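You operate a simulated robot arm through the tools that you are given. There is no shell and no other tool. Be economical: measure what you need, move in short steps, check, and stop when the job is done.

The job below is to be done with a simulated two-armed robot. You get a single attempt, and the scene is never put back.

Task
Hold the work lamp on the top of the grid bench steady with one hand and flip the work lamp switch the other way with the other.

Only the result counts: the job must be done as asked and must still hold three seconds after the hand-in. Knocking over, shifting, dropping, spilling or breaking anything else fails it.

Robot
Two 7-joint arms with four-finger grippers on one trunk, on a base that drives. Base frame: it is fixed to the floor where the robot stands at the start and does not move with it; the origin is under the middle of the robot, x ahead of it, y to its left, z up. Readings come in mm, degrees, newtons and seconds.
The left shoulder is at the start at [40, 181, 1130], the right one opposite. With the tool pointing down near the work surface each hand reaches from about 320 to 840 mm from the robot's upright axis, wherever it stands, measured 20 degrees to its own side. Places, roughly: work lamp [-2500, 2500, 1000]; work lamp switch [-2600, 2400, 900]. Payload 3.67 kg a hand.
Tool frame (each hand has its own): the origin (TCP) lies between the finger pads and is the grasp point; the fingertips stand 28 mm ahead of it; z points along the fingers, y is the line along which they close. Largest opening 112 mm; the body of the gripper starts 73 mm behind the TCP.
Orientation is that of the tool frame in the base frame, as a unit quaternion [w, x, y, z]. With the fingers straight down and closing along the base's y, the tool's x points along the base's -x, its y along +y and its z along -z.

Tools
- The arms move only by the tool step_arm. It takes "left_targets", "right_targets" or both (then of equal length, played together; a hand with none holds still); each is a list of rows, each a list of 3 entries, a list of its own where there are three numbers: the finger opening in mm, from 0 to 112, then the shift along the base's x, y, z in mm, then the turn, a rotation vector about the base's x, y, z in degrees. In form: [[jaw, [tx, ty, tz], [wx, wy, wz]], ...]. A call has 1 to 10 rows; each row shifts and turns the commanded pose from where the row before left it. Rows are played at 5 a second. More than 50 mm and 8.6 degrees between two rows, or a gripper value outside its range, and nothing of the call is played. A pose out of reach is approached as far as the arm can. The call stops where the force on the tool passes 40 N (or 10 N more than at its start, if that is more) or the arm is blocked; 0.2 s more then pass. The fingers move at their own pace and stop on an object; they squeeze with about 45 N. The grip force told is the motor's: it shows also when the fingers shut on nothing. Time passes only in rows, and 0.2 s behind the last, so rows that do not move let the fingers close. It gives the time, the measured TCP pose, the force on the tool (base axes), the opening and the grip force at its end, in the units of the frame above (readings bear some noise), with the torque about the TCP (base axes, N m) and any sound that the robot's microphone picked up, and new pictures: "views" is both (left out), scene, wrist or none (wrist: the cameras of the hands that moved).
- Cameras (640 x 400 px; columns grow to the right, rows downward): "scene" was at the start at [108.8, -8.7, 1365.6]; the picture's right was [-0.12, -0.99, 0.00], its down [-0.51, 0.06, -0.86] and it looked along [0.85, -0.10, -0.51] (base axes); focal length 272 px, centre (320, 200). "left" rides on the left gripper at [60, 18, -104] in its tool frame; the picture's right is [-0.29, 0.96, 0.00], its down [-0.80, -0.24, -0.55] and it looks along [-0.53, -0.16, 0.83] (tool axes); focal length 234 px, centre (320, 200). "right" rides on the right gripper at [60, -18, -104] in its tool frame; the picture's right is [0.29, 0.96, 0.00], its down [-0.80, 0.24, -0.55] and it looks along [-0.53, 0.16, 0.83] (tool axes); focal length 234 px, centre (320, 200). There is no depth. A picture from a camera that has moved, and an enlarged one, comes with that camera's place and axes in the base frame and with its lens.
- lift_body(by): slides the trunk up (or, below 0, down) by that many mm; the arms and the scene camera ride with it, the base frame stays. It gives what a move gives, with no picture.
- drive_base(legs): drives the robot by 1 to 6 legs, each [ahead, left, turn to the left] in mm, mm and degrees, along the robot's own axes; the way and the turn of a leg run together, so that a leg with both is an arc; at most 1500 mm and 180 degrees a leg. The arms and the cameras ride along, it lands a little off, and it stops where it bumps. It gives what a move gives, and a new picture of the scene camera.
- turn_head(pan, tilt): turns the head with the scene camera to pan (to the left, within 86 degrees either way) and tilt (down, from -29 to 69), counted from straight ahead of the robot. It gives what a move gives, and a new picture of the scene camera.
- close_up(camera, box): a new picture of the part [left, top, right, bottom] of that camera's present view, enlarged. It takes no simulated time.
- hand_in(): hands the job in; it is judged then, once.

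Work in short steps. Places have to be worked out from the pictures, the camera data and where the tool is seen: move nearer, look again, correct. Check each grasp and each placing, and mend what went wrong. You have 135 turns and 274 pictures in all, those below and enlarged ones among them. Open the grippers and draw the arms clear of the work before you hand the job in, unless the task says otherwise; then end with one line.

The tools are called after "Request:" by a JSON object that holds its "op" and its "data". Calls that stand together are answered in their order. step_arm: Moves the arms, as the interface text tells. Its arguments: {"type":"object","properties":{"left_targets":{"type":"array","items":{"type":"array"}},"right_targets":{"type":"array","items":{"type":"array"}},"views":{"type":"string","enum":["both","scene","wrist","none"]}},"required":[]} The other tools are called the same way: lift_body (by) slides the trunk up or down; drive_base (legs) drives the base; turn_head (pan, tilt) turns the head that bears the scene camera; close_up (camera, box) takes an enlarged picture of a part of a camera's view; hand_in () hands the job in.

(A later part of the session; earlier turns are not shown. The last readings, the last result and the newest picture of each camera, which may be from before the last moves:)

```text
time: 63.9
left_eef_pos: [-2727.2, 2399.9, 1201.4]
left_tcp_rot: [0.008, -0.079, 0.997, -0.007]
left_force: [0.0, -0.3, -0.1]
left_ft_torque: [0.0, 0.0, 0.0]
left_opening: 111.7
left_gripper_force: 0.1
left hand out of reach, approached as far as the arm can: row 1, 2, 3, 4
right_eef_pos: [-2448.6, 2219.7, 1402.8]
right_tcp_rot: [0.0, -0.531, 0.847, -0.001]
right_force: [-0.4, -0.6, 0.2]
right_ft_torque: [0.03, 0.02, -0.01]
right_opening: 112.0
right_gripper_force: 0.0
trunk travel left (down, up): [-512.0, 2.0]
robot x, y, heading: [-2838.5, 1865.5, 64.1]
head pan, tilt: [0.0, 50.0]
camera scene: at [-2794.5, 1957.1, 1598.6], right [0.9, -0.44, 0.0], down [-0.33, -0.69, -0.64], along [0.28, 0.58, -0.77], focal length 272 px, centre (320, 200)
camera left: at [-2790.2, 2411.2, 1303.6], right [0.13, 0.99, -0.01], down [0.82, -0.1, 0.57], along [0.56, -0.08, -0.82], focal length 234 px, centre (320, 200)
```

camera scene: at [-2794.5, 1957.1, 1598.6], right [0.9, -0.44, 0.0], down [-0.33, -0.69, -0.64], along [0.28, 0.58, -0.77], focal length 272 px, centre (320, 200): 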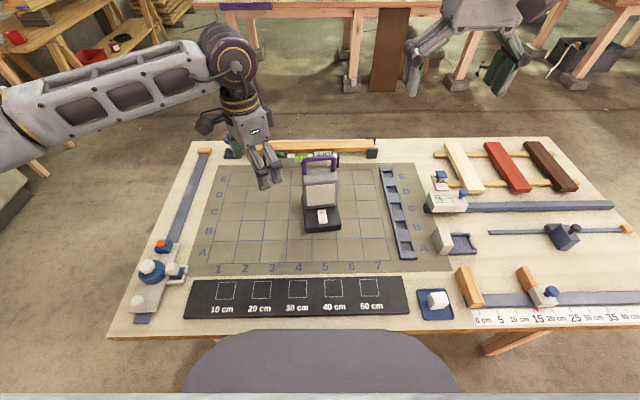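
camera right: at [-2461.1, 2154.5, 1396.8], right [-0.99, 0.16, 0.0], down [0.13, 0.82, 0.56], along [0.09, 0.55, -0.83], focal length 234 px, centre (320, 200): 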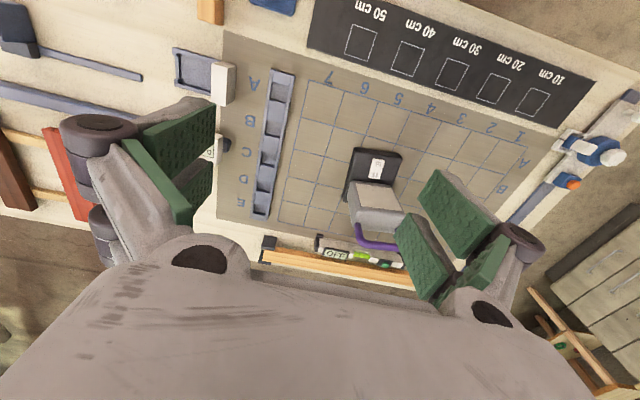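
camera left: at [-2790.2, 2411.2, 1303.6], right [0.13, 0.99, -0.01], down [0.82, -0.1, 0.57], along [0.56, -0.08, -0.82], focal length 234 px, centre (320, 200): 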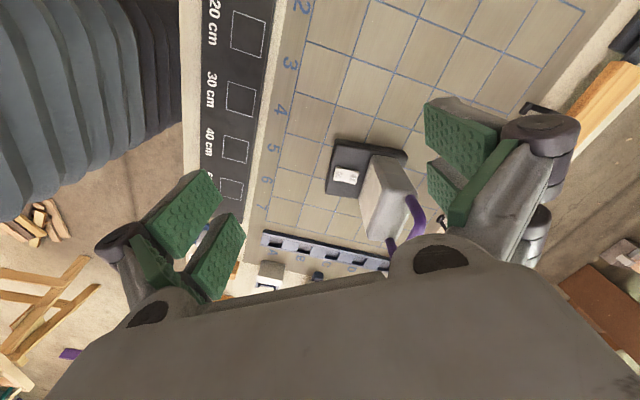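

Joint limit. Better plan: the handle is only ~98 mm wide outside, so the left hand in its natural orientation can straddle both posts from above. I yaw back to lamp's lateral axis (+63°) while moving over the lamp.

Request:
{"op": "step_arm", "data": {"left_targets": [[112, [19, 9, 0], [0, 0, 7.9]], [112, [19, 9, 0], [0, 0, 7.9]], [112, [19, 9, 0], [0, 0, 7.9]], [112, [19, 9, 0], [0, 0, 7.9]], [112, [19, 9, 0], [0, 0, 7.9]], [112, [19, 9, 0], [0, 0, 7.9]], [112, [19, 9, 0], [0, 0, 7.9]], [112, [19, 9, 0], [0, 0, 7.9]]], "views": "both"}}

```text
time: 65.7
left_eef_pos: [-2573.2, 2471.6, 1201.0]
left_tcp_rot: [0.011, -0.591, 0.807, -0.002]
left_force: [0.8, -0.9, 0.1]
left_ft_torque: [0.01, 0.03, -0.02]
left_opening: 111.7
left_gripper_force: 0.1
right_eef_pos: [-2449.1, 2218.9, 1403.3]
right_tcp_rot: [0.0, -0.531, 0.847, 0.0]
right_force: [0.6, -0.3, 0.9]
right_ft_torque: [-0.01, 0.0, -0.03]
right_opening: 112.0
right_gripper_force: 0.0
trunk travel left (down, up): [-512.0, 2.0]
robot x, y, heading: [-2838.5, 1869.0, 64.1]
head pan, tilt: [0.0, 50.0]
camera scene: at [-2792.8, 1957.2, 1598.6], right [0.9, -0.44, 0.0], down [-0.34, -0.69, -0.64], along [0.28, 0.58, -0.77], focal length 272 px, centre (320, 200)
camera left: at [-2610.1, 2419.9, 1303.8], right [-0.83, 0.56, -0.01], down [0.46, 0.68, 0.57], along [0.33, 0.46, -0.82], focal length 234 px, centre (320, 200)
```

scene: 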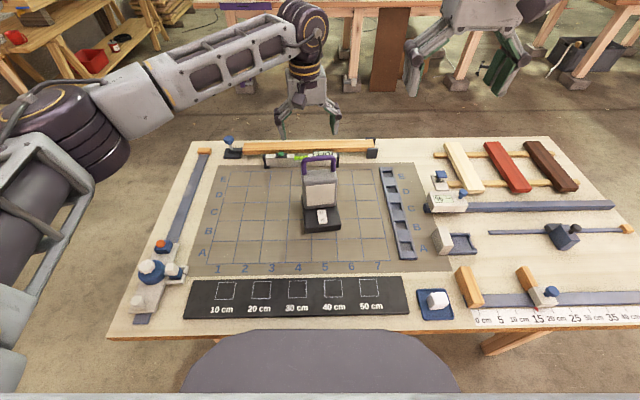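
left: 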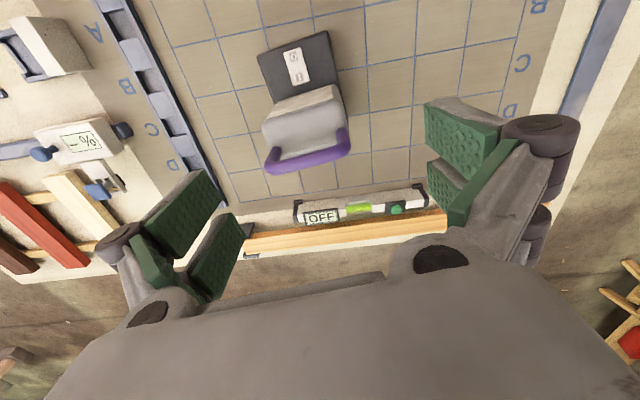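

Good view of the handle from both cameras. Close-ups for triangulation.

Request:
{"op": "close_up", "data": {"camera": "left", "box": [240, 100, 370, 190]}}

Request:
{"op": "close_up", "data": {"camera": "scene", "box": [285, 140, 361, 240]}}

```text
4.44 times, centred on (305, 145) of left
camera zoom: at [-2610.1, 2419.9, 1303.8], right [-0.83, 0.56, -0.01], down [0.46, 0.68, 0.57], along [0.33, 0.46, -0.82], focal length 1041 px, centre (387, 444)
```

zoom: 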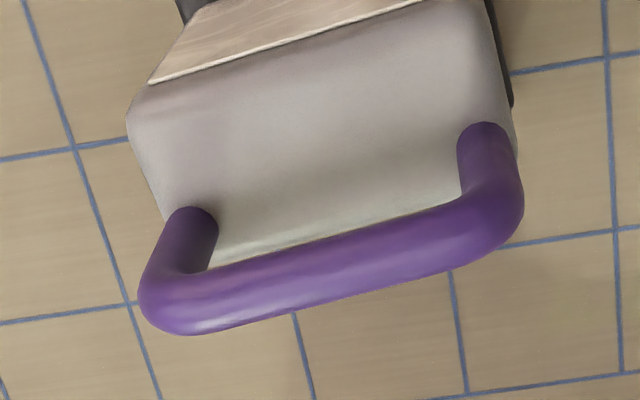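

```text
4.00 times, centred on (323, 190) of scene
camera zoom: at [-2792.8, 1957.2, 1598.6], right [0.9, -0.44, 0.0], down [-0.34, -0.69, -0.64], along [0.28, 0.58, -0.77], focal length 1090 px, centre (308, 240)
```

zoom: 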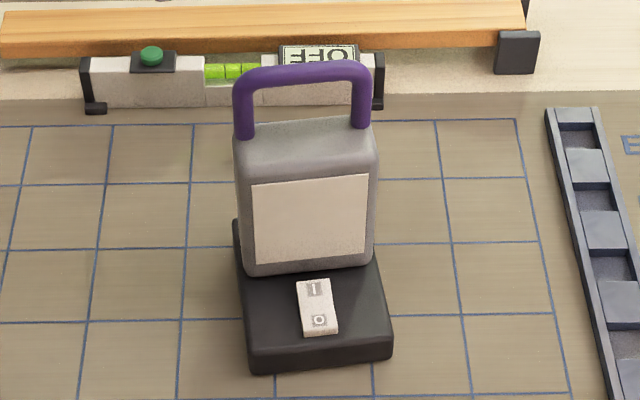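

Bar centre triangulates to (-2534,2501,1070), outer width ≈97 mm, head top ≈1012. I move above it and go down partway, then check.

Request:
{"op": "step_arm", "data": {"left_targets": [[112, [20, 15, 0], [0, 0, 0]], [112, [19, 14, 0], [0, 0, 0]], [112, [0, 0, -40], [0, 0, 0]], [112, [0, 0, -26], [0, 0, 0]], [112, [0, 0, 0], [0, 0, 0]]], "views": "both"}}

Request:
{"op": "close_up", "data": {"camera": "left", "box": [200, 90, 456, 250]}}

Request:
{"op": "close_up", "data": {"camera": "scene", "box": [275, 90, 371, 240]}}

```text
time: 66.9
left_eef_pos: [-2533.3, 2503.0, 1135.2]
left_tcp_rot: [0.011, -0.59, 0.808, -0.003]
left_force: [0.1, -0.2, 0.2]
left_ft_torque: [0.03, -0.01, 0.01]
left_opening: 111.9
left_gripper_force: 0.2
right_eef_pos: [-2447.1, 2218.6, 1404.4]
right_tcp_rot: [0.0, -0.53, 0.848, 0.001]
right_force: [-0.4, 0.1, 0.4]
right_ft_torque: [-0.01, -0.01, 0.0]
right_opening: 112.0
right_gripper_force: 0.0
trunk travel left (down, up): [-512.0, 2.0]
robot x, y, heading: [-2838.4, 1866.3, 64.0]
head pan, tilt: [0.0, 50.0]
camera scene: at [-2793.3, 1956.5, 1598.7], right [0.9, -0.44, 0.0], down [-0.34, -0.69, -0.64], along [0.28, 0.58, -0.77], focal length 272 px, centre (320, 200)
camera left: at [-2570.9, 2450.3, 1237.0], right [-0.82, 0.57, -0.01], down [0.46, 0.68, 0.57], along [0.33, 0.46, -0.82], focal length 234 px, centre (320, 200)
```

scene: 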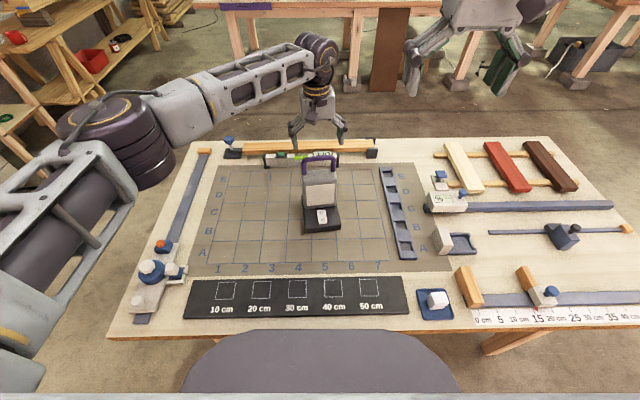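
left: 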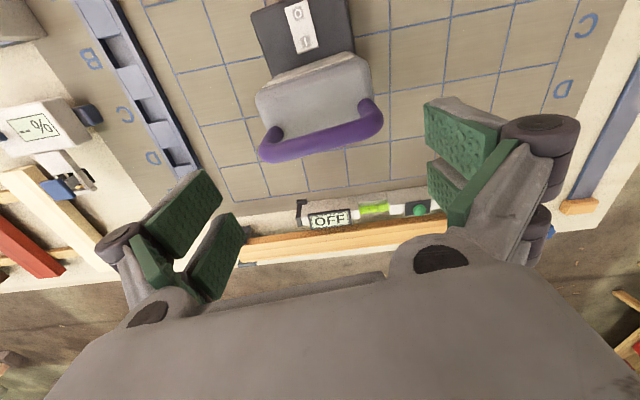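

```text
2.50 times, centred on (328, 170) of left
camera zoom: at [-2570.9, 2450.3, 1237.0], right [-0.82, 0.57, -0.01], down [0.46, 0.68, 0.57], along [0.33, 0.46, -0.82], focal length 585 px, centre (300, 275)
```

zoom: 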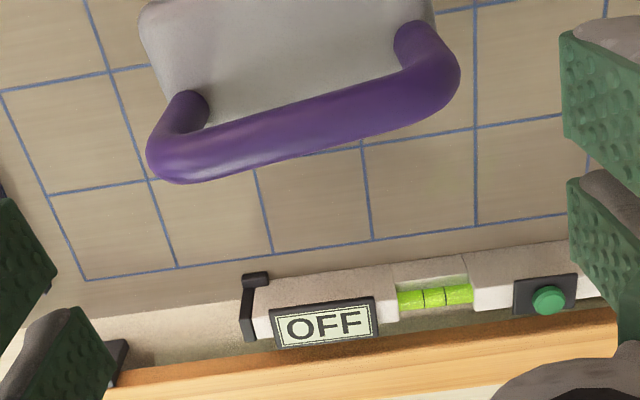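

```text
2.67 times, centred on (323, 165) of scene
camera zoom: at [-2793.3, 1956.5, 1598.7], right [0.9, -0.44, 0.0], down [-0.34, -0.69, -0.64], along [0.28, 0.58, -0.77], focal length 726 px, centre (312, 293)
```

zoom: 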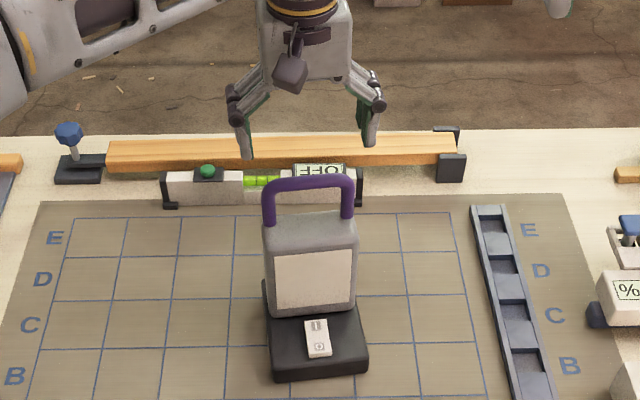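

Centred within ~2 mm laterally. I descend to TCP z≈1053, jaws open, then check.

Request:
{"op": "step_arm", "data": {"left_targets": [[112, [0, -1, -28], [0, 0, 0]], [112, [0, -1, -27], [0, 0, 0]], [112, [0, 0, -27], [0, 0, 0]], [112, [0, 0, 0], [0, 0, 0]]], "views": "both"}}

Request:
{"op": "close_up", "data": {"camera": "scene", "box": [275, 110, 371, 240]}}

```text
time: 67.9
left_eef_pos: [-2534.8, 2500.2, 1051.8]
left_tcp_rot: [0.01, -0.59, 0.807, -0.003]
left_force: [0.6, 0.4, -0.8]
left_ft_torque: [-0.01, 0.0, 0.02]
left_opening: 111.9
left_gripper_force: 0.1
right_eef_pos: [-2448.3, 2218.1, 1403.4]
right_tcp_rot: [0.001, -0.531, 0.847, 0.0]
right_force: [-0.5, 0.5, 0.3]
right_ft_torque: [0.01, 0.0, -0.01]
right_opening: 111.9
right_gripper_force: 0.0
trunk travel left (down, up): [-512.0, 2.0]
robot x, y, heading: [-2835.7, 1869.7, 64.1]
head pan, tilt: [0.0, 50.0]
camera scene: at [-2794.5, 1957.2, 1598.7], right [0.9, -0.44, 0.0], down [-0.33, -0.69, -0.64], along [0.28, 0.58, -0.77], focal length 272 px, centre (320, 200)
camera left: at [-2571.6, 2447.5, 1155.3], right [-0.82, 0.57, -0.01], down [0.46, 0.68, 0.57], along [0.33, 0.46, -0.82], focal length 234 px, centre (320, 200)
```

scene: 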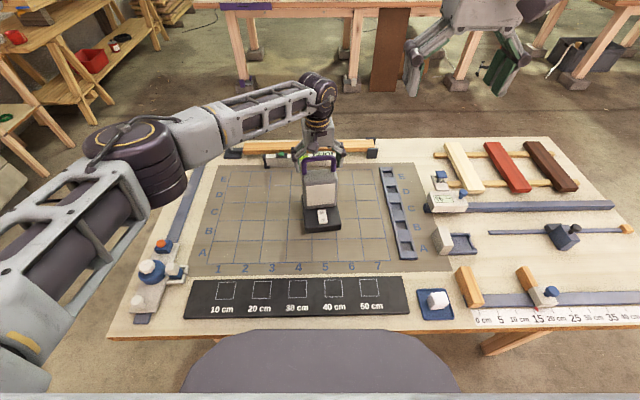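
left: 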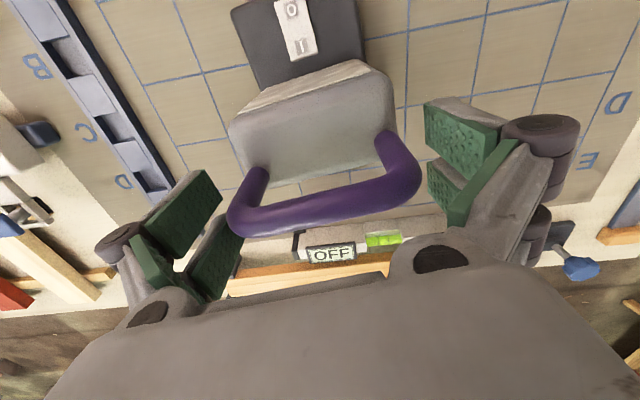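

```text
3.08 times, centred on (323, 175) of scene
camera zoom: at [-2794.5, 1957.2, 1598.7], right [0.9, -0.44, 0.0], down [-0.33, -0.69, -0.64], along [0.28, 0.58, -0.77], focal length 838 px, centre (311, 277)
```

zoom: 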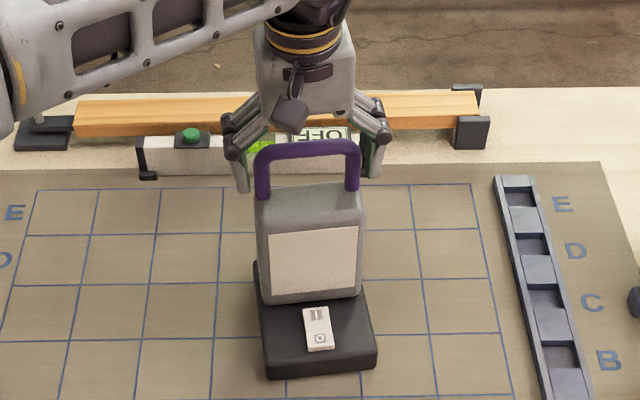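

The fingers straddle the handle. I close gently.

Request:
{"op": "step_arm", "data": {"left_targets": [[100, [0, 0, 0], [0, 0, 0]], [96, [0, 0, 0], [0, 0, 0]], [92, [0, 0, 0], [0, 0, 0]], [88, [0, 0, 0], [0, 0, 0]], [88, [0, 0, 0], [0, 0, 0]]], "views": "wrist"}}

Request:
{"op": "close_up", "data": {"camera": "scene", "box": [275, 110, 371, 240]}}

```text
time: 69.1
left_eef_pos: [-2532.2, 2498.4, 1054.7]
left_tcp_rot: [0.011, -0.59, 0.807, -0.003]
left_force: [8.4, 4.9, 13.8]
left_ft_torque: [-0.25, -0.81, 0.2]
left_opening: 104.8
left_gripper_force: 44.5
right_eef_pos: [-2449.1, 2218.3, 1403.6]
right_tcp_rot: [0.001, -0.531, 0.847, 0.001]
right_force: [-0.1, 0.6, -0.4]
right_ft_torque: [-0.02, 0.01, 0.01]
right_opening: 111.9
right_gripper_force: 0.0
trunk travel left (down, up): [-512.0, 2.0]
robot x, y, heading: [-2836.9, 1869.9, 64.1]
head pan, tilt: [0.0, 50.0]
camera left: at [-2570.5, 2446.8, 1156.9], right [-0.82, 0.57, -0.01], down [0.46, 0.68, 0.57], along [0.33, 0.46, -0.82], focal length 234 px, centre (320, 200)
```

left: 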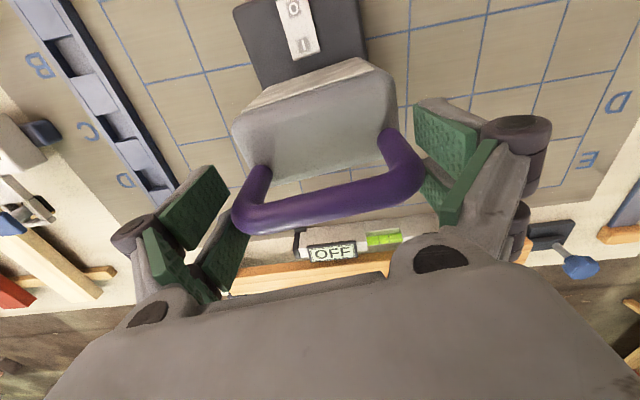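

```text
3.08 times, centred on (323, 175) of scene
camera zoom: at [-2793.8, 1956.1, 1598.7], right [0.9, -0.44, 0.0], down [-0.34, -0.69, -0.64], along [0.28, 0.58, -0.77], focal length 838 px, centre (311, 277)
```

zoom: 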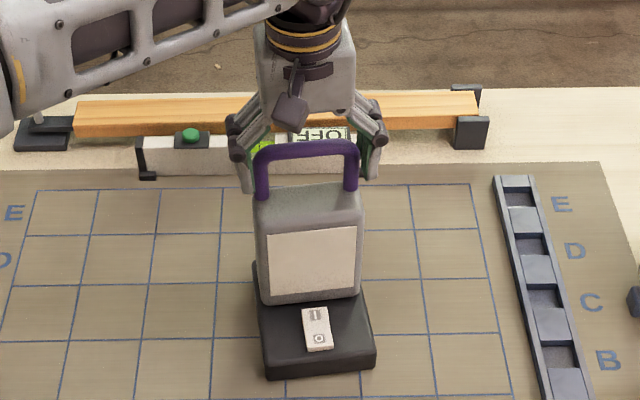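

The jaws stopped at 104.8 mm with an upward force of ~14 N: the tips may be on the head's shoulders rather than the handle. I look closer.

Request:
{"op": "close_up", "data": {"camera": "left", "box": [380, 80, 560, 240]}}

Request:
{"op": "close_up", "data": {"camera": "left", "box": [120, 150, 280, 310]}}

Request:
{"op": "close_up", "data": {"camera": "scene", "box": [297, 140, 349, 182]}}

```text
2.50 times, centred on (470, 160) of left
camera zoom: at [-2570.5, 2446.8, 1156.9], right [-0.82, 0.57, -0.01], down [0.46, 0.68, 0.57], along [0.33, 0.46, -0.82], focal length 585 px, centre (-55, 300)
```

zoom: 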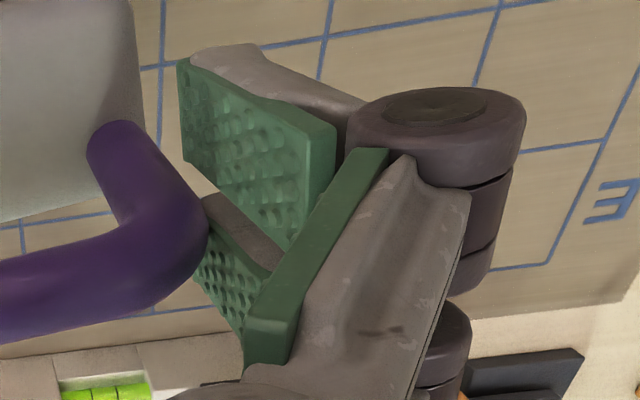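

```text
2.50 times, centred on (200, 230) of left
camera zoom: at [-2570.5, 2446.8, 1156.9], right [-0.82, 0.57, -0.01], down [0.46, 0.68, 0.57], along [0.33, 0.46, -0.82], focal length 585 px, centre (620, 125)
```

zoom: 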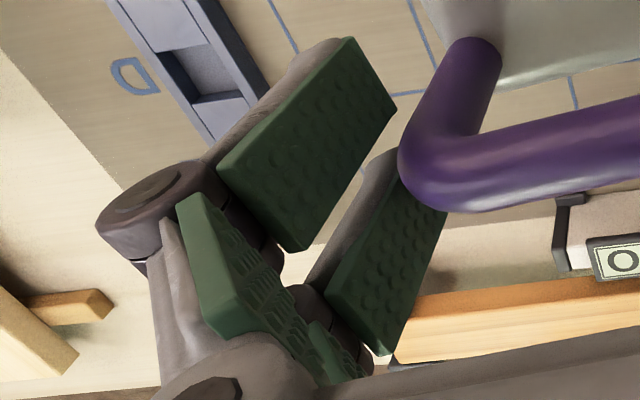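

```text
9.52 times, centred on (323, 161) of scene
camera zoom: at [-2793.8, 1956.1, 1598.7], right [0.9, -0.44, 0.0], down [-0.34, -0.69, -0.64], along [0.28, 0.58, -0.77], focal length 2595 px, centre (291, 571)
```

zoom: 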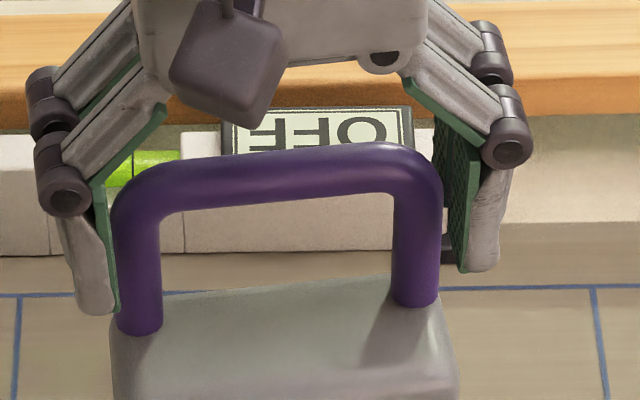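

The bar sits too deep, wedging on the sloping finger links. I reopen, raise by 17 mm so the bar lies at the pads, shift 2 mm left, and close again.

Request:
{"op": "step_arm", "data": {"left_targets": [[112, [0, 0, 0], [0, 0, 0]], [112, [0, 0, 0], [0, 0, 0]], [112, [-2, 1, 17], [0, 0, 0]], [112, [0, 0, 0], [0, 0, 0]]], "views": "wrist"}}

Request:
{"op": "close_up", "data": {"camera": "scene", "box": [297, 130, 349, 182]}}

```text
time: 70.1
left_eef_pos: [-2535.3, 2499.9, 1069.6]
left_tcp_rot: [0.011, -0.59, 0.808, -0.003]
left_force: [0.0, 0.5, -0.4]
left_ft_torque: [0.01, 0.02, -0.01]
left_opening: 111.7
left_gripper_force: 0.1
right_eef_pos: [-2448.8, 2218.8, 1403.5]
right_tcp_rot: [0.0, -0.53, 0.848, 0.0]
right_force: [-0.1, 0.3, 0.2]
right_ft_torque: [0.0, 0.0, 0.0]
right_opening: 112.1
right_gripper_force: 0.0
trunk travel left (down, up): [-512.0, 2.0]
robot x, y, heading: [-2837.7, 1867.5, 64.1]
head pan, tilt: [0.0, 50.0]
camera left: at [-2573.1, 2448.4, 1172.1], right [-0.82, 0.57, -0.01], down [0.46, 0.68, 0.57], along [0.33, 0.46, -0.82], focal length 234 px, centre (320, 200)
```

left: 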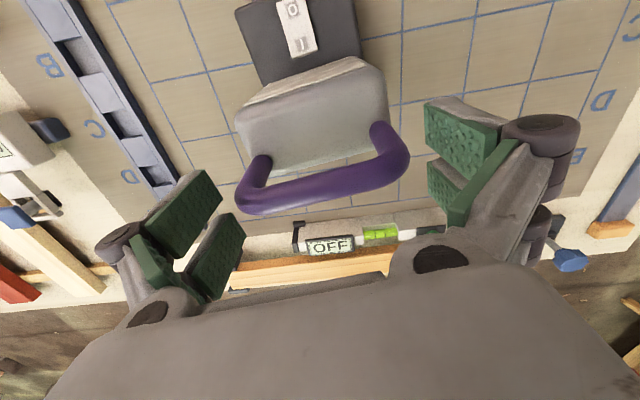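

```text
7.69 times, centred on (323, 156) of scene
camera zoom: at [-2794.5, 1957.3, 1598.6], right [0.9, -0.44, 0.0], down [-0.33, -0.69, -0.64], along [0.28, 0.58, -0.77], focal length 2096 px, centre (297, 538)
```

zoom: 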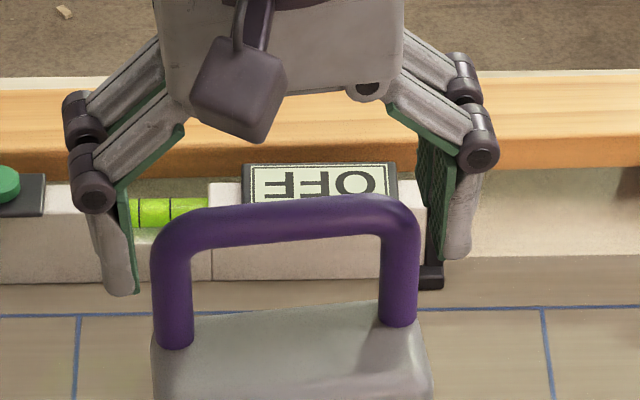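

Centred within about 1–2 mm by triangulation; closing.

Request:
{"op": "step_arm", "data": {"left_targets": [[104, [0, 0, 0], [0, 0, 0]], [100, [0, 0, 0], [0, 0, 0]], [97, [0, 0, 0], [0, 0, 0]], [94, [0, 0, 0], [0, 0, 0]], [90, [0, 0, 0], [0, 0, 0]]], "views": "wrist"}}

Request:
{"op": "close_up", "data": {"camera": "scene", "box": [297, 130, 349, 182]}}

```text
time: 71.3
left_eef_pos: [-2536.4, 2500.1, 1072.6]
left_tcp_rot: [0.011, -0.59, 0.807, -0.001]
left_force: [7.9, 6.2, 20.3]
left_ft_torque: [0.49, 0.63, -0.34]
left_opening: 98.2
left_gripper_force: 44.9
right_eef_pos: [-2448.2, 2218.5, 1404.0]
right_tcp_rot: [0.0, -0.531, 0.848, 0.001]
right_force: [0.1, 1.1, -0.8]
right_ft_torque: [-0.02, 0.02, -0.02]
right_opening: 111.9
right_gripper_force: 0.0
trunk travel left (down, up): [-512.0, 2.0]
robot x, y, heading: [-2834.7, 1865.1, 64.2]
head pan, tilt: [0.0, 50.0]
camera left: at [-2572.1, 2448.4, 1174.4], right [-0.82, 0.57, -0.01], down [0.46, 0.68, 0.57], along [0.33, 0.47, -0.82], focal length 234 px, centre (320, 200)
```

left: 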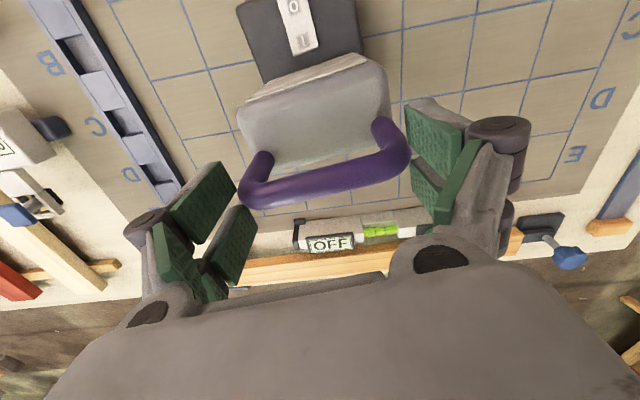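

```text
7.69 times, centred on (323, 156) of scene
camera zoom: at [-2793.7, 1956.1, 1598.8], right [0.9, -0.44, 0.0], down [-0.34, -0.69, -0.64], along [0.28, 0.58, -0.77], focal length 2096 px, centre (297, 538)
```

zoom: 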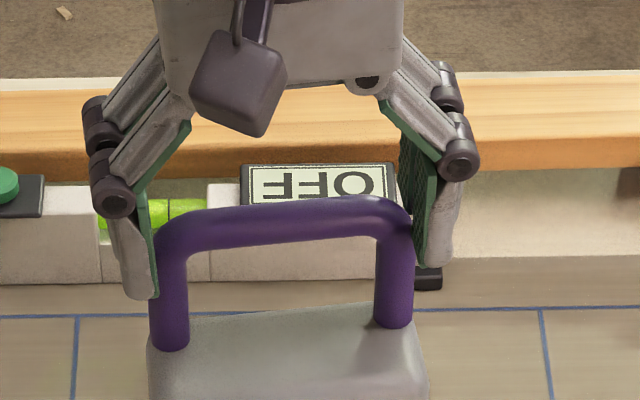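

Now it's 98 mm with both posts gripped firmly (slight down-push on the lamp, harmless). I raise the left command 2 mm to relieve it and bring the right hand, closed and tilted (pointing forward-left-down), toward the rocker.

Request:
{"op": "step_arm", "data": {"left_targets": [[90, [0, 0, 2], [0, 0, 0]], [90, [0, 0, 0], [0, 0, 0]], [90, [0, 0, 0], [0, 0, 0]], [90, [0, 0, 0], [0, 0, 0]], [90, [0, 0, 0], [0, 0, 0]], [90, [0, 0, 0], [0, 0, 0]], [90, [0, 0, 0], [0, 0, 0]], [90, [0, 0, 0], [0, 0, 0]]], "right_targets": [[0, [0, 0, -40], [0, 0, 8]], [0, [0, 0, -40], [6.57, 4.22, 0]], [0, [0, 0, -40], [6.57, 4.22, 0]], [0, [-5, 10, -40], [6.57, 4.22, 0]], [0, [-10, 20, -40], [6.57, 4.22, 0]], [0, [-10, 25, -40], [0, 0, 0]], [0, [-10, 25, -40], [0, 0, 0]], [0, [-10, 25, -20], [0, 0, 0]]], "views": "both"}}

```text
time: 73.1
left_eef_pos: [-2536.2, 2500.7, 1071.9]
left_tcp_rot: [0.01, -0.589, 0.808, -0.002]
left_force: [2.4, -0.1, 8.5]
left_ft_torque: [-0.3, 0.39, 0.22]
left_opening: 98.2
left_gripper_force: 45.1
right_eef_pos: [-2497.3, 2324.5, 1105.3]
right_tcp_rot: [0.016, -0.567, 0.779, 0.269]
right_force: [-0.9, 0.4, -0.2]
right_ft_torque: [0.01, -0.02, 0.01]
right_opening: 0.0
right_gripper_force: 35.5
trunk travel left (down, up): [-512.0, 2.0]
robot x, y, heading: [-2834.1, 1862.4, 64.0]
head pan, tilt: [0.0, 50.0]
camera scene: at [-2795.5, 1956.5, 1598.7], right [0.9, -0.44, 0.0], down [-0.33, -0.69, -0.64], along [0.28, 0.58, -0.77], focal length 272 px, centre (320, 200)
camera right: at [-2473.2, 2222.1, 1166.8], right [-0.96, -0.05, 0.29], down [0.23, 0.5, 0.83], along [-0.19, 0.86, -0.47], focal length 234 px, centre (320, 200)
camera left: at [-2573.9, 2447.7, 1174.7], right [-0.82, 0.57, -0.01], down [0.46, 0.68, 0.57], along [0.33, 0.46, -0.82], focal length 234 px, centre (320, 200)
```

scene: 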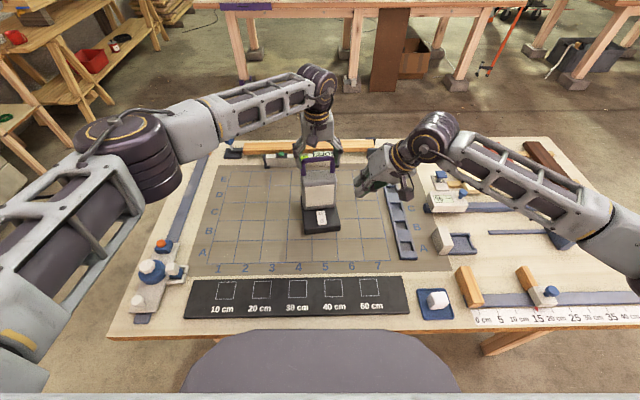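
right: 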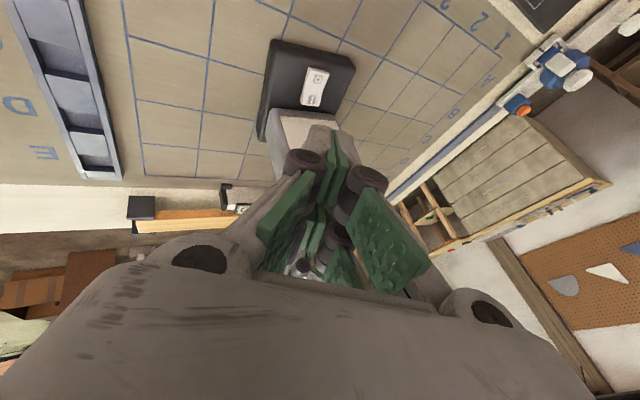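
left: 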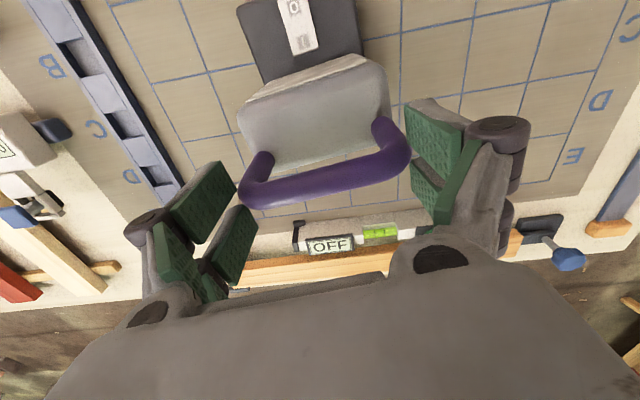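

Orientation is as planned. I move to the stage point ~100 mm from the rocker along the tool axis.

Request:
{"op": "step_arm", "data": {"right_targets": [[0, [-6, 20, -36], [0, 0, 0]], [0, [-7, 20, -36], [0, 0, 0]], [0, [-7, 20, -35], [0, 0, 0]]], "views": "both"}}

Request:
{"op": "close_up", "data": {"camera": "right", "box": [240, 20, 400, 180]}}

Request:
{"op": "close_up", "data": {"camera": "scene", "box": [290, 150, 410, 250]}}

Request:
{"op": "close_up", "data": {"camera": "left", "box": [230, 0, 390, 110]}}

```text
time: 73.9
left_eef_pos: [-2536.5, 2499.9, 1072.4]
left_tcp_rot: [0.01, -0.59, 0.807, -0.002]
left_force: [-3.1, -3.6, 7.2]
left_ft_torque: [0.15, 0.28, 0.03]
left_opening: 98.1
left_gripper_force: 45.0
right_eef_pos: [-2515.0, 2384.0, 997.0]
right_tcp_rot: [0.017, -0.567, 0.779, 0.269]
right_force: [-0.7, -0.5, -0.3]
right_ft_torque: [-0.03, 0.01, 0.02]
right_opening: 0.1
right_gripper_force: 35.5
trunk travel left (down, up): [-512.0, 2.0]
robot x, y, heading: [-2837.4, 1871.6, 64.0]
head pan, tilt: [0.0, 50.0]
camera scene: at [-2795.4, 1956.5, 1598.7], right [0.9, -0.44, 0.0], down [-0.33, -0.69, -0.64], along [0.28, 0.58, -0.77], focal length 272 px, centre (320, 200)
camera right: at [-2490.9, 2281.6, 1059.0], right [-0.96, -0.05, 0.29], down [0.23, 0.5, 0.83], along [-0.19, 0.86, -0.47], focal length 234 px, centre (320, 200)
```

scene: 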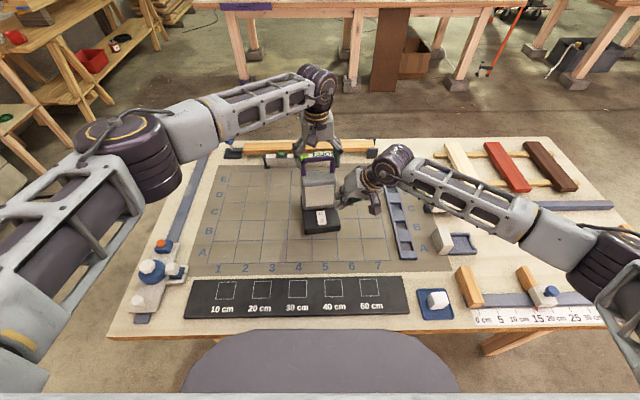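
right: 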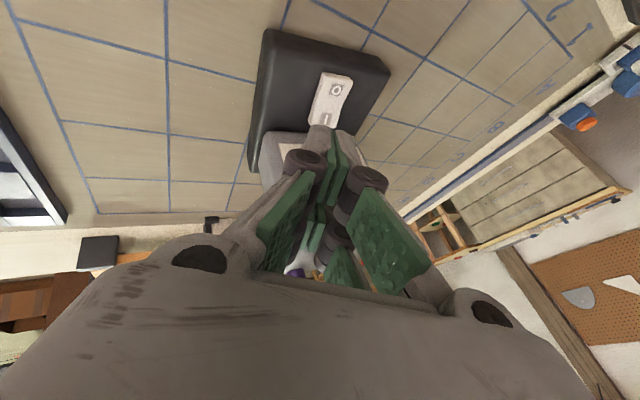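

```text
2.50 times, centred on (320, 100) of right
camera zoom: at [-2490.9, 2281.6, 1059.0], right [-0.96, -0.05, 0.29], down [0.23, 0.5, 0.83], along [-0.19, 0.86, -0.47], focal length 585 px, centre (320, 450)
```

zoom: 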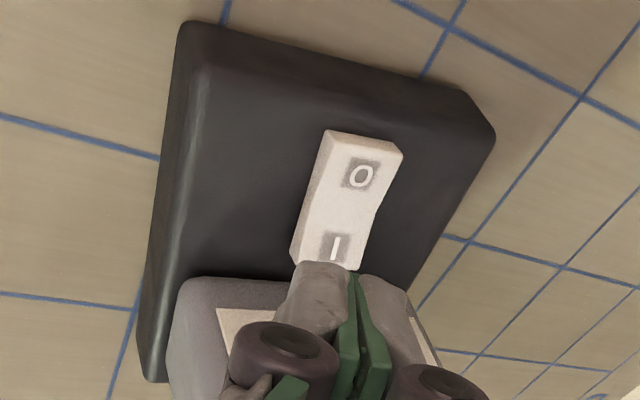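

```text
4.00 times, centred on (350, 200) of scene
camera zoom: at [-2795.4, 1956.5, 1598.7], right [0.9, -0.44, 0.0], down [-0.33, -0.69, -0.64], along [0.28, 0.58, -0.77], focal length 1090 px, centre (200, 200)
```

zoom: 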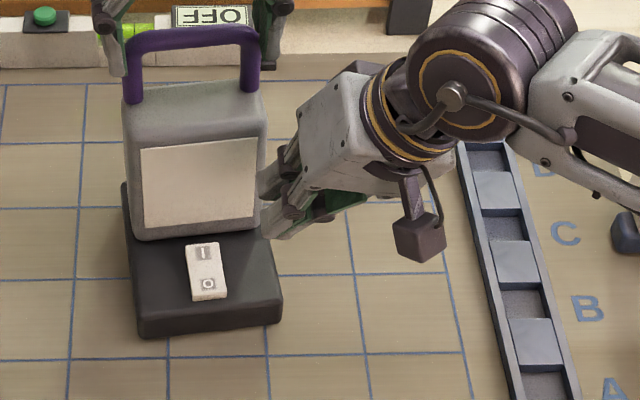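

```text
3.64 times, centred on (310, 55) of left
camera zoom: at [-2574.1, 2447.8, 1174.8], right [-0.82, 0.57, -0.01], down [0.46, 0.68, 0.57], along [0.33, 0.46, -0.82], focal length 852 px, centre (356, 727)
```

zoom: 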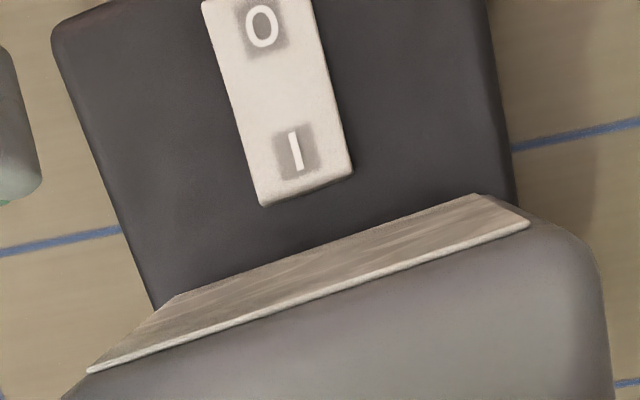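

Updated I-end at ≈(-2556,2437.5,889). I move to ~25 mm above the contact pose and check from above with the left camera.

Request:
{"op": "step_arm", "data": {"right_targets": [[0, [-12, 16, -18], [0, 0, 0]], [0, [-12, 16, -17], [0, 0, 0]], [0, [-12, 17, -17], [0, 0, 0]], [0, [0, 0, 0], [0, 0, 0]]], "views": "wrist"}}

Request:
{"op": "close_up", "data": {"camera": "left", "box": [230, 0, 390, 110]}}

Request:
{"op": "close_up", "data": {"camera": "scene", "box": [290, 165, 370, 235]}}

```text
time: 74.9
left_eef_pos: [-2537.6, 2502.5, 1073.7]
left_tcp_rot: [0.011, -0.59, 0.807, 0.0]
left_force: [1.1, 19.0, -0.5]
left_ft_torque: [0.65, -0.7, -0.31]
left_opening: 98.0
left_gripper_force: 44.8
right_eef_pos: [-2552.4, 2431.6, 946.9]
right_tcp_rot: [0.015, -0.567, 0.779, 0.268]
right_force: [-2.1, -23.5, 8.9]
right_ft_torque: [-0.08, 0.01, -0.1]
right_opening: 0.0
right_gripper_force: 35.6
trunk travel left (down, up): [-512.0, 2.0]
robot x, y, heading: [-2837.0, 1865.0, 64.2]
head pan, tilt: [0.0, 50.0]
camera right: at [-2528.0, 2329.6, 1008.5], right [-0.96, -0.05, 0.29], down [0.23, 0.51, 0.83], along [-0.19, 0.86, -0.47], focal length 234 px, centre (320, 200)
```

right: 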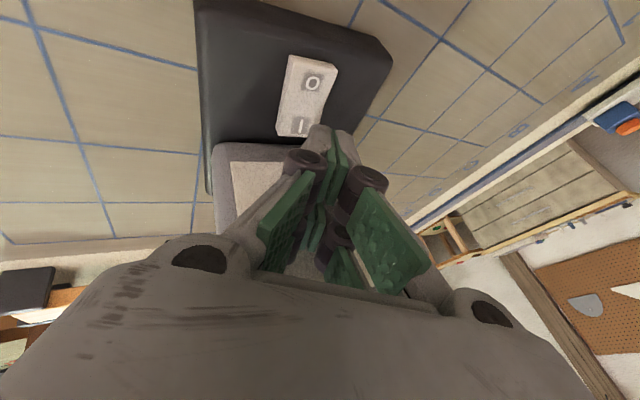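

```text
3.64 times, centred on (310, 55) of left
camera zoom: at [-2574.6, 2449.7, 1174.7], right [-0.83, 0.56, -0.01], down [0.46, 0.68, 0.57], along [0.33, 0.47, -0.82], focal length 852 px, centre (356, 727)
```

zoom: 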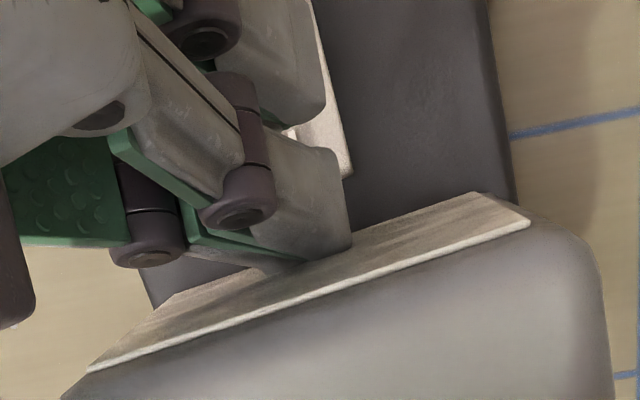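

```text
5.71 times, centred on (330, 200) of scene
camera zoom: at [-2794.7, 1955.9, 1598.7], right [0.9, -0.44, 0.0], down [-0.33, -0.69, -0.64], along [0.28, 0.58, -0.77], focal length 1557 px, centre (263, 200)
```

zoom: 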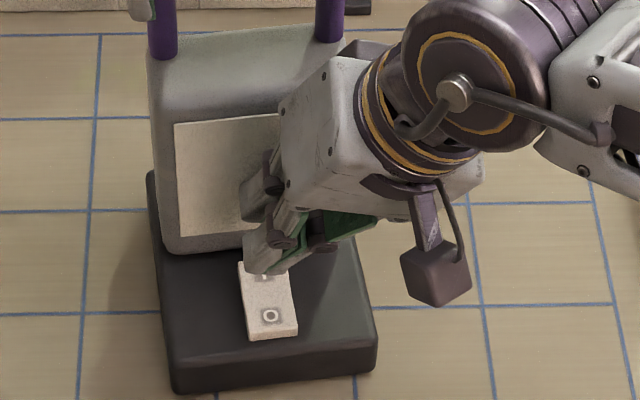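

The finger has two prongs ~43 mm apart fore-aft; the far one touched the lamp's face. I back off at once and check that the lamp is unmoved.

Request:
{"op": "step_arm", "data": {"right_targets": [[0, [-4, -12, 0], [0, 0, 0]], [0, [-5, -20, 10], [0, 0, 0]], [0, [20, -40, 20], [0, 0, 0]], [0, [20, -40, 20], [0, 0, 0]], [0, [20, -30, 20], [0, 0, 0]]], "views": "none"}}

Request:
{"op": "close_up", "data": {"camera": "left", "box": [230, 0, 390, 110]}}

Request:
{"op": "close_up", "data": {"camera": "scene", "box": [290, 140, 370, 240]}}

```text
time: 76.1
left_eef_pos: [-2535.7, 2499.4, 1073.7]
left_tcp_rot: [0.01, -0.589, 0.808, -0.002]
left_force: [-3.3, 2.9, 8.1]
left_ft_torque: [0.71, 0.5, -0.09]
left_opening: 97.5
left_gripper_force: 44.8
right_eef_pos: [-2500.5, 2289.4, 1015.3]
right_tcp_rot: [0.015, -0.567, 0.778, 0.27]
right_force: [0.1, 0.2, 0.4]
right_ft_torque: [0.04, -0.02, 0.04]
right_opening: 0.0
right_gripper_force: 36.2
trunk travel left (down, up): [-512.0, 2.0]
robot x, y, heading: [-2836.8, 1865.9, 63.9]
head pan, tilt: [0.0, 50.0]
```

```text
3.64 times, centred on (310, 55) of left
camera zoom: at [-2573.7, 2447.6, 1174.8], right [-0.82, 0.57, -0.01], down [0.46, 0.68, 0.57], along [0.33, 0.46, -0.82], focal length 852 px, centre (356, 727)
```

zoom: 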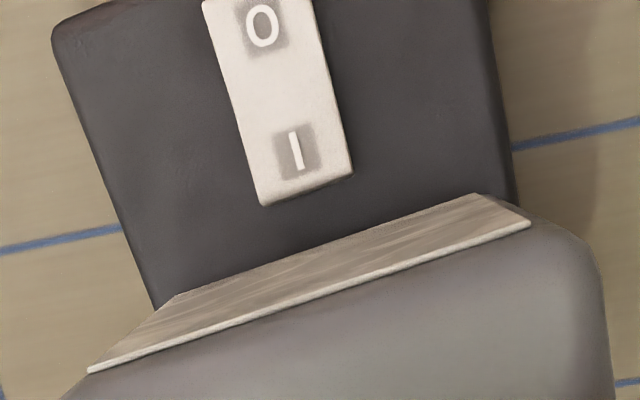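

```text
4.00 times, centred on (330, 190) of scene
camera zoom: at [-2794.5, 1955.6, 1598.7], right [0.9, -0.44, 0.0], down [-0.33, -0.69, -0.64], along [0.28, 0.58, -0.77], focal length 1090 px, centre (280, 240)
```

zoom: 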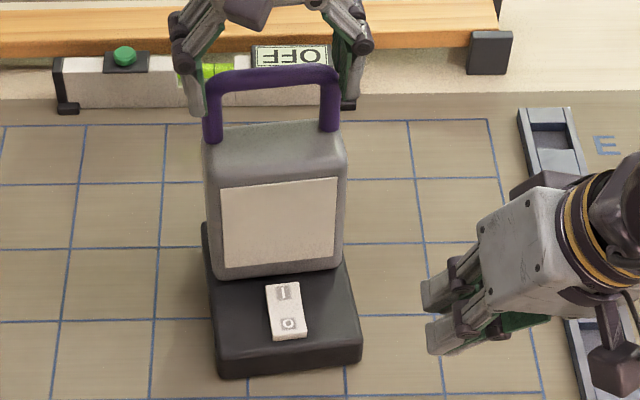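

Lamp unmoved. I re-plan: point the right tool mostly horizontal (65° from vertical) and inward, so the near prong becomes the lowest point. First undo tilt and begin pitching forward.

Request:
{"op": "step_arm", "data": {"right_targets": [[0, [0, 0, 10], [-6.57, -4.22, 0]], [0, [0, 0, 10], [-6.57, -4.22, 0]], [0, [0, 0, 10], [-6.57, -4.22, 0]], [0, [0, 0, 0], [-6.57, -4.22, 0]], [0, [0, 0, 0], [7.71, -2.47, 0]], [0, [0, 0, 0], [7.71, -2.47, 0]], [0, [0, 0, 0], [7.71, -2.47, 0]], [0, [0, 0, 0], [7.71, -2.47, 0]]], "views": "none"}}

Request:
{"op": "step_arm", "data": {"right_targets": [[0, [0, 0, 0], [7.71, -2.47, 0]], [0, [0, 0, 0], [7.71, -2.47, 0]], [0, [0, 0, 0], [7.71, -2.47, 0]], [0, [0, 0, 0], [7.71, -2.47, 0]], [0, [0, 0, 0], [0, 0, 7.4]], [0, [0, 0, 0], [0, 0, 7.4]], [0, [0, 0, 0], [0, 0, 7.4]], [0, [0, 0, 0], [0, 0, 7.4]], [0, [0, 0, 0], [0, 0, 7.4]]], "views": "both"}}

```text
time: 77.9
left_eef_pos: [-2536.5, 2499.4, 1072.5]
left_tcp_rot: [0.01, -0.59, 0.808, -0.001]
left_force: [-1.9, -3.3, 6.3]
left_ft_torque: [0.39, 0.48, 0.02]
left_opening: 97.6
left_gripper_force: 45.6
right_eef_pos: [-2498.4, 2289.9, 1044.9]
right_tcp_rot: [0.226, -0.565, 0.776, 0.166]
right_force: [0.5, 0.4, -0.3]
right_ft_torque: [-0.01, 0.03, -0.01]
right_opening: 0.0
right_gripper_force: 35.3
trunk travel left (down, up): [-512.0, 2.0]
robot x, y, heading: [-2838.0, 1870.6, 64.2]
head pan, tilt: [0.0, 50.0]
```

```text
time: 79.9
left_eef_pos: [-2535.4, 2499.5, 1072.6]
left_tcp_rot: [0.009, -0.59, 0.807, -0.002]
left_force: [-1.4, -3.7, 4.5]
left_ft_torque: [0.03, 0.44, 0.1]
left_opening: 98.0
left_gripper_force: 45.2
right_eef_pos: [-2523.5, 2293.6, 1045.2]
right_tcp_rot: [-0.216, 0.75, -0.526, -0.338]
right_force: [-0.1, 0.1, -0.3]
right_ft_torque: [0.01, 0.03, -0.02]
right_opening: 0.2
right_gripper_force: 35.7
right hand out of reach, approached as far as the arm can: row 2, 3, 4
trunk travel left (down, up): [-512.0, 2.0]
robot x, y, heading: [-2833.8, 1868.4, 64.0]
head pan, tilt: [0.0, 50.0]
camera scene: at [-2794.8, 1955.9, 1598.7], right [0.9, -0.44, 0.0], down [-0.33, -0.69, -0.64], along [0.28, 0.58, -0.77], focal length 272 px, centre (320, 200)
camera right: at [-2464.7, 2190.9, 1072.2], right [-0.83, -0.52, -0.18], down [-0.24, 0.05, 0.97], along [-0.5, 0.85, -0.17], focal length 234 px, centre (320, 200)
```

scene: 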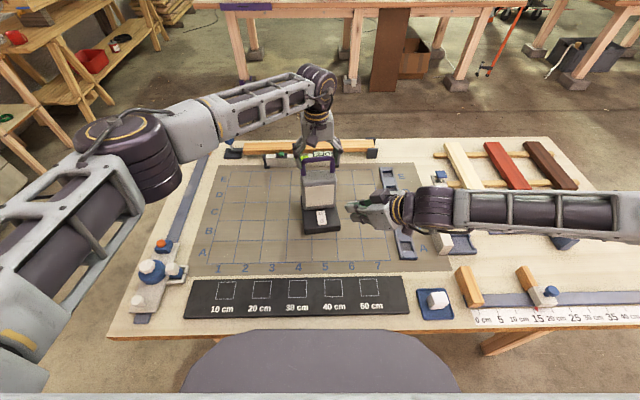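
right: 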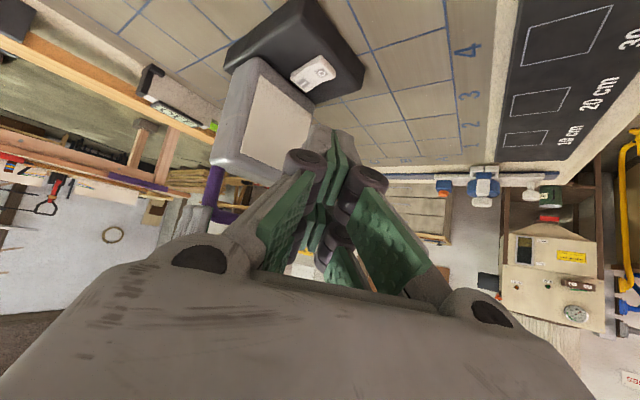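

Tilt reached 47°; near the body the wrist was limited. I advance toward the lamp front (still clear) and pitch further there.

Request:
{"op": "step_arm", "data": {"right_targets": [[0, [-7, 30, -15], [0, 0, 0]], [0, [-7, 30, -15], [0, 0, 0]], [0, [-6, 25, -15], [0, 0, 0]], [0, [0, 0, 0], [7.4, 3.0, 0]], [0, [0, 0, 0], [7.4, 3.0, 0]], [0, [0, 0, 0], [0, 0, 0]]], "views": "both"}}

```text
time: 81.3
left_eef_pos: [-2535.8, 2500.2, 1071.7]
left_tcp_rot: [0.011, -0.59, 0.807, -0.003]
left_force: [-0.9, -3.4, 4.4]
left_ft_torque: [0.05, 0.39, 0.2]
left_opening: 97.7
left_gripper_force: 45.3
right_eef_pos: [-2542.8, 2380.7, 1001.2]
right_tcp_rot: [-0.282, 0.698, -0.489, -0.44]
right_force: [0.0, 0.3, -0.3]
right_ft_torque: [-0.01, 0.01, 0.0]
right_opening: 0.1
right_gripper_force: 36.3
trunk travel left (down, up): [-512.0, 2.0]
robot x, y, heading: [-2838.1, 1867.5, 64.1]
head pan, tilt: [0.0, 50.0]
camera scene: at [-2794.8, 1955.9, 1598.8], right [0.9, -0.44, 0.0], down [-0.33, -0.69, -0.64], along [0.28, 0.58, -0.77], focal length 272 px, centre (320, 200)
camera right: at [-2483.6, 2274.1, 993.9], right [-0.85, -0.47, -0.22], down [-0.14, -0.2, 0.97], along [-0.5, 0.86, 0.1], focal length 234 px, centre (320, 200)
```

scene: 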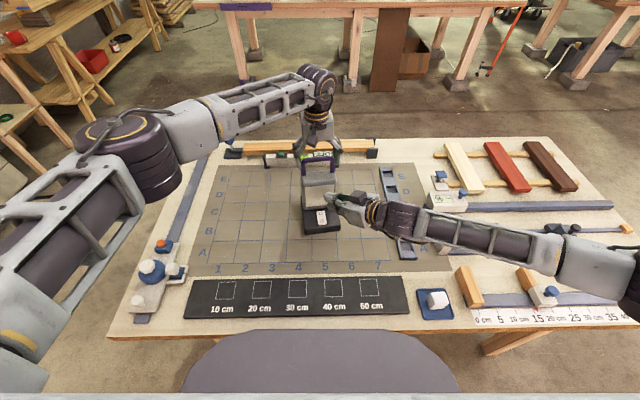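
right: 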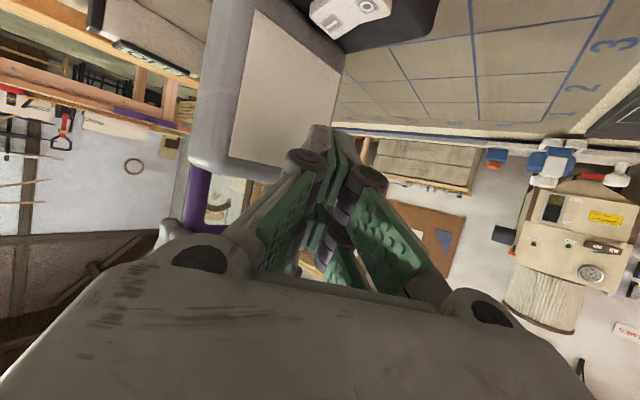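

Tilt is 63° now; the near prong is lowest. I move to ~25 mm above the contact position.

Request:
{"op": "step_arm", "data": {"right_targets": [[0, [-3, 15, -25], [0, 0, 0]], [0, [-2, 15, -25], [0, 0, 0]], [0, [-2, 16, 0], [0, 0, 0]], [0, [0, 0, 0], [0, 0, 0]]], "views": "wrist"}}

Request:
{"op": "close_up", "data": {"camera": "left", "box": [210, 0, 390, 120]}}

Request:
{"op": "close_up", "data": {"camera": "scene", "box": [290, 165, 370, 235]}}

```text
time: 82.3
left_eef_pos: [-2536.1, 2499.5, 1072.7]
left_tcp_rot: [0.011, -0.59, 0.807, -0.002]
left_force: [-1.9, -3.4, 5.2]
left_ft_torque: [0.2, 0.49, 0.05]
left_opening: 97.8
left_gripper_force: 45.1
right_eef_pos: [-2551.1, 2424.8, 951.9]
right_tcp_rot: [-0.282, 0.698, -0.489, -0.44]
right_force: [-0.1, 0.3, 0.8]
right_ft_torque: [0.01, -0.02, 0.03]
right_opening: 0.2
right_gripper_force: 36.2
trunk travel left (down, up): [-512.0, 2.0]
robot x, y, heading: [-2837.8, 1866.9, 64.0]
head pan, tilt: [0.0, 50.0]
camera right: at [-2491.2, 2319.1, 944.7], right [-0.85, -0.47, -0.22], down [-0.14, -0.2, 0.97], along [-0.5, 0.86, 0.1], focal length 234 px, centre (320, 200)
```

right: 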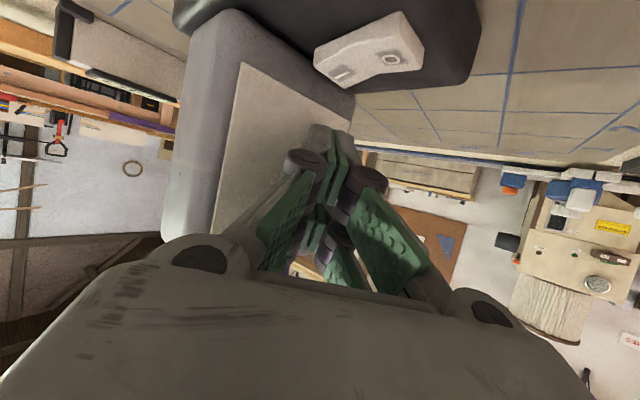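

```text
3.33 times, centred on (300, 60) of left
camera zoom: at [-2573.8, 2447.5, 1175.0], right [-0.82, 0.57, -0.01], down [0.46, 0.68, 0.57], along [0.33, 0.46, -0.82], focal length 781 px, centre (387, 667)
```

zoom: 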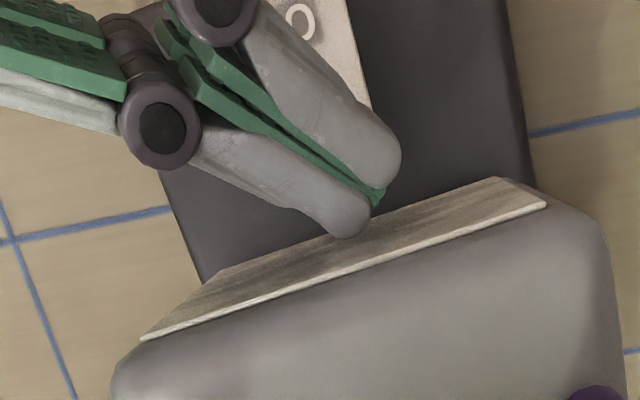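

```text
5.71 times, centred on (330, 200) of scene
camera zoom: at [-2794.8, 1955.5, 1598.7], right [0.9, -0.44, 0.0], down [-0.33, -0.69, -0.64], along [0.28, 0.58, -0.77], focal length 1557 px, centre (263, 200)
```

zoom: 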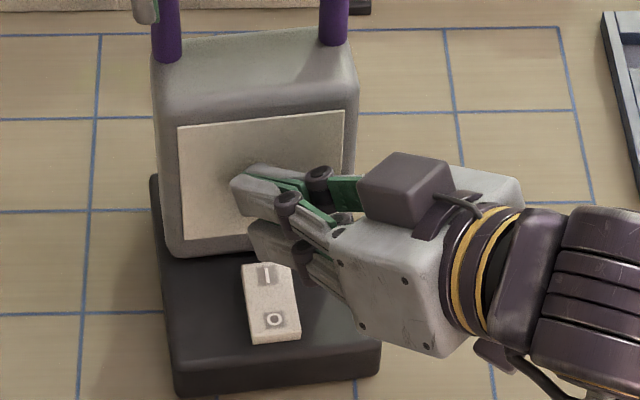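

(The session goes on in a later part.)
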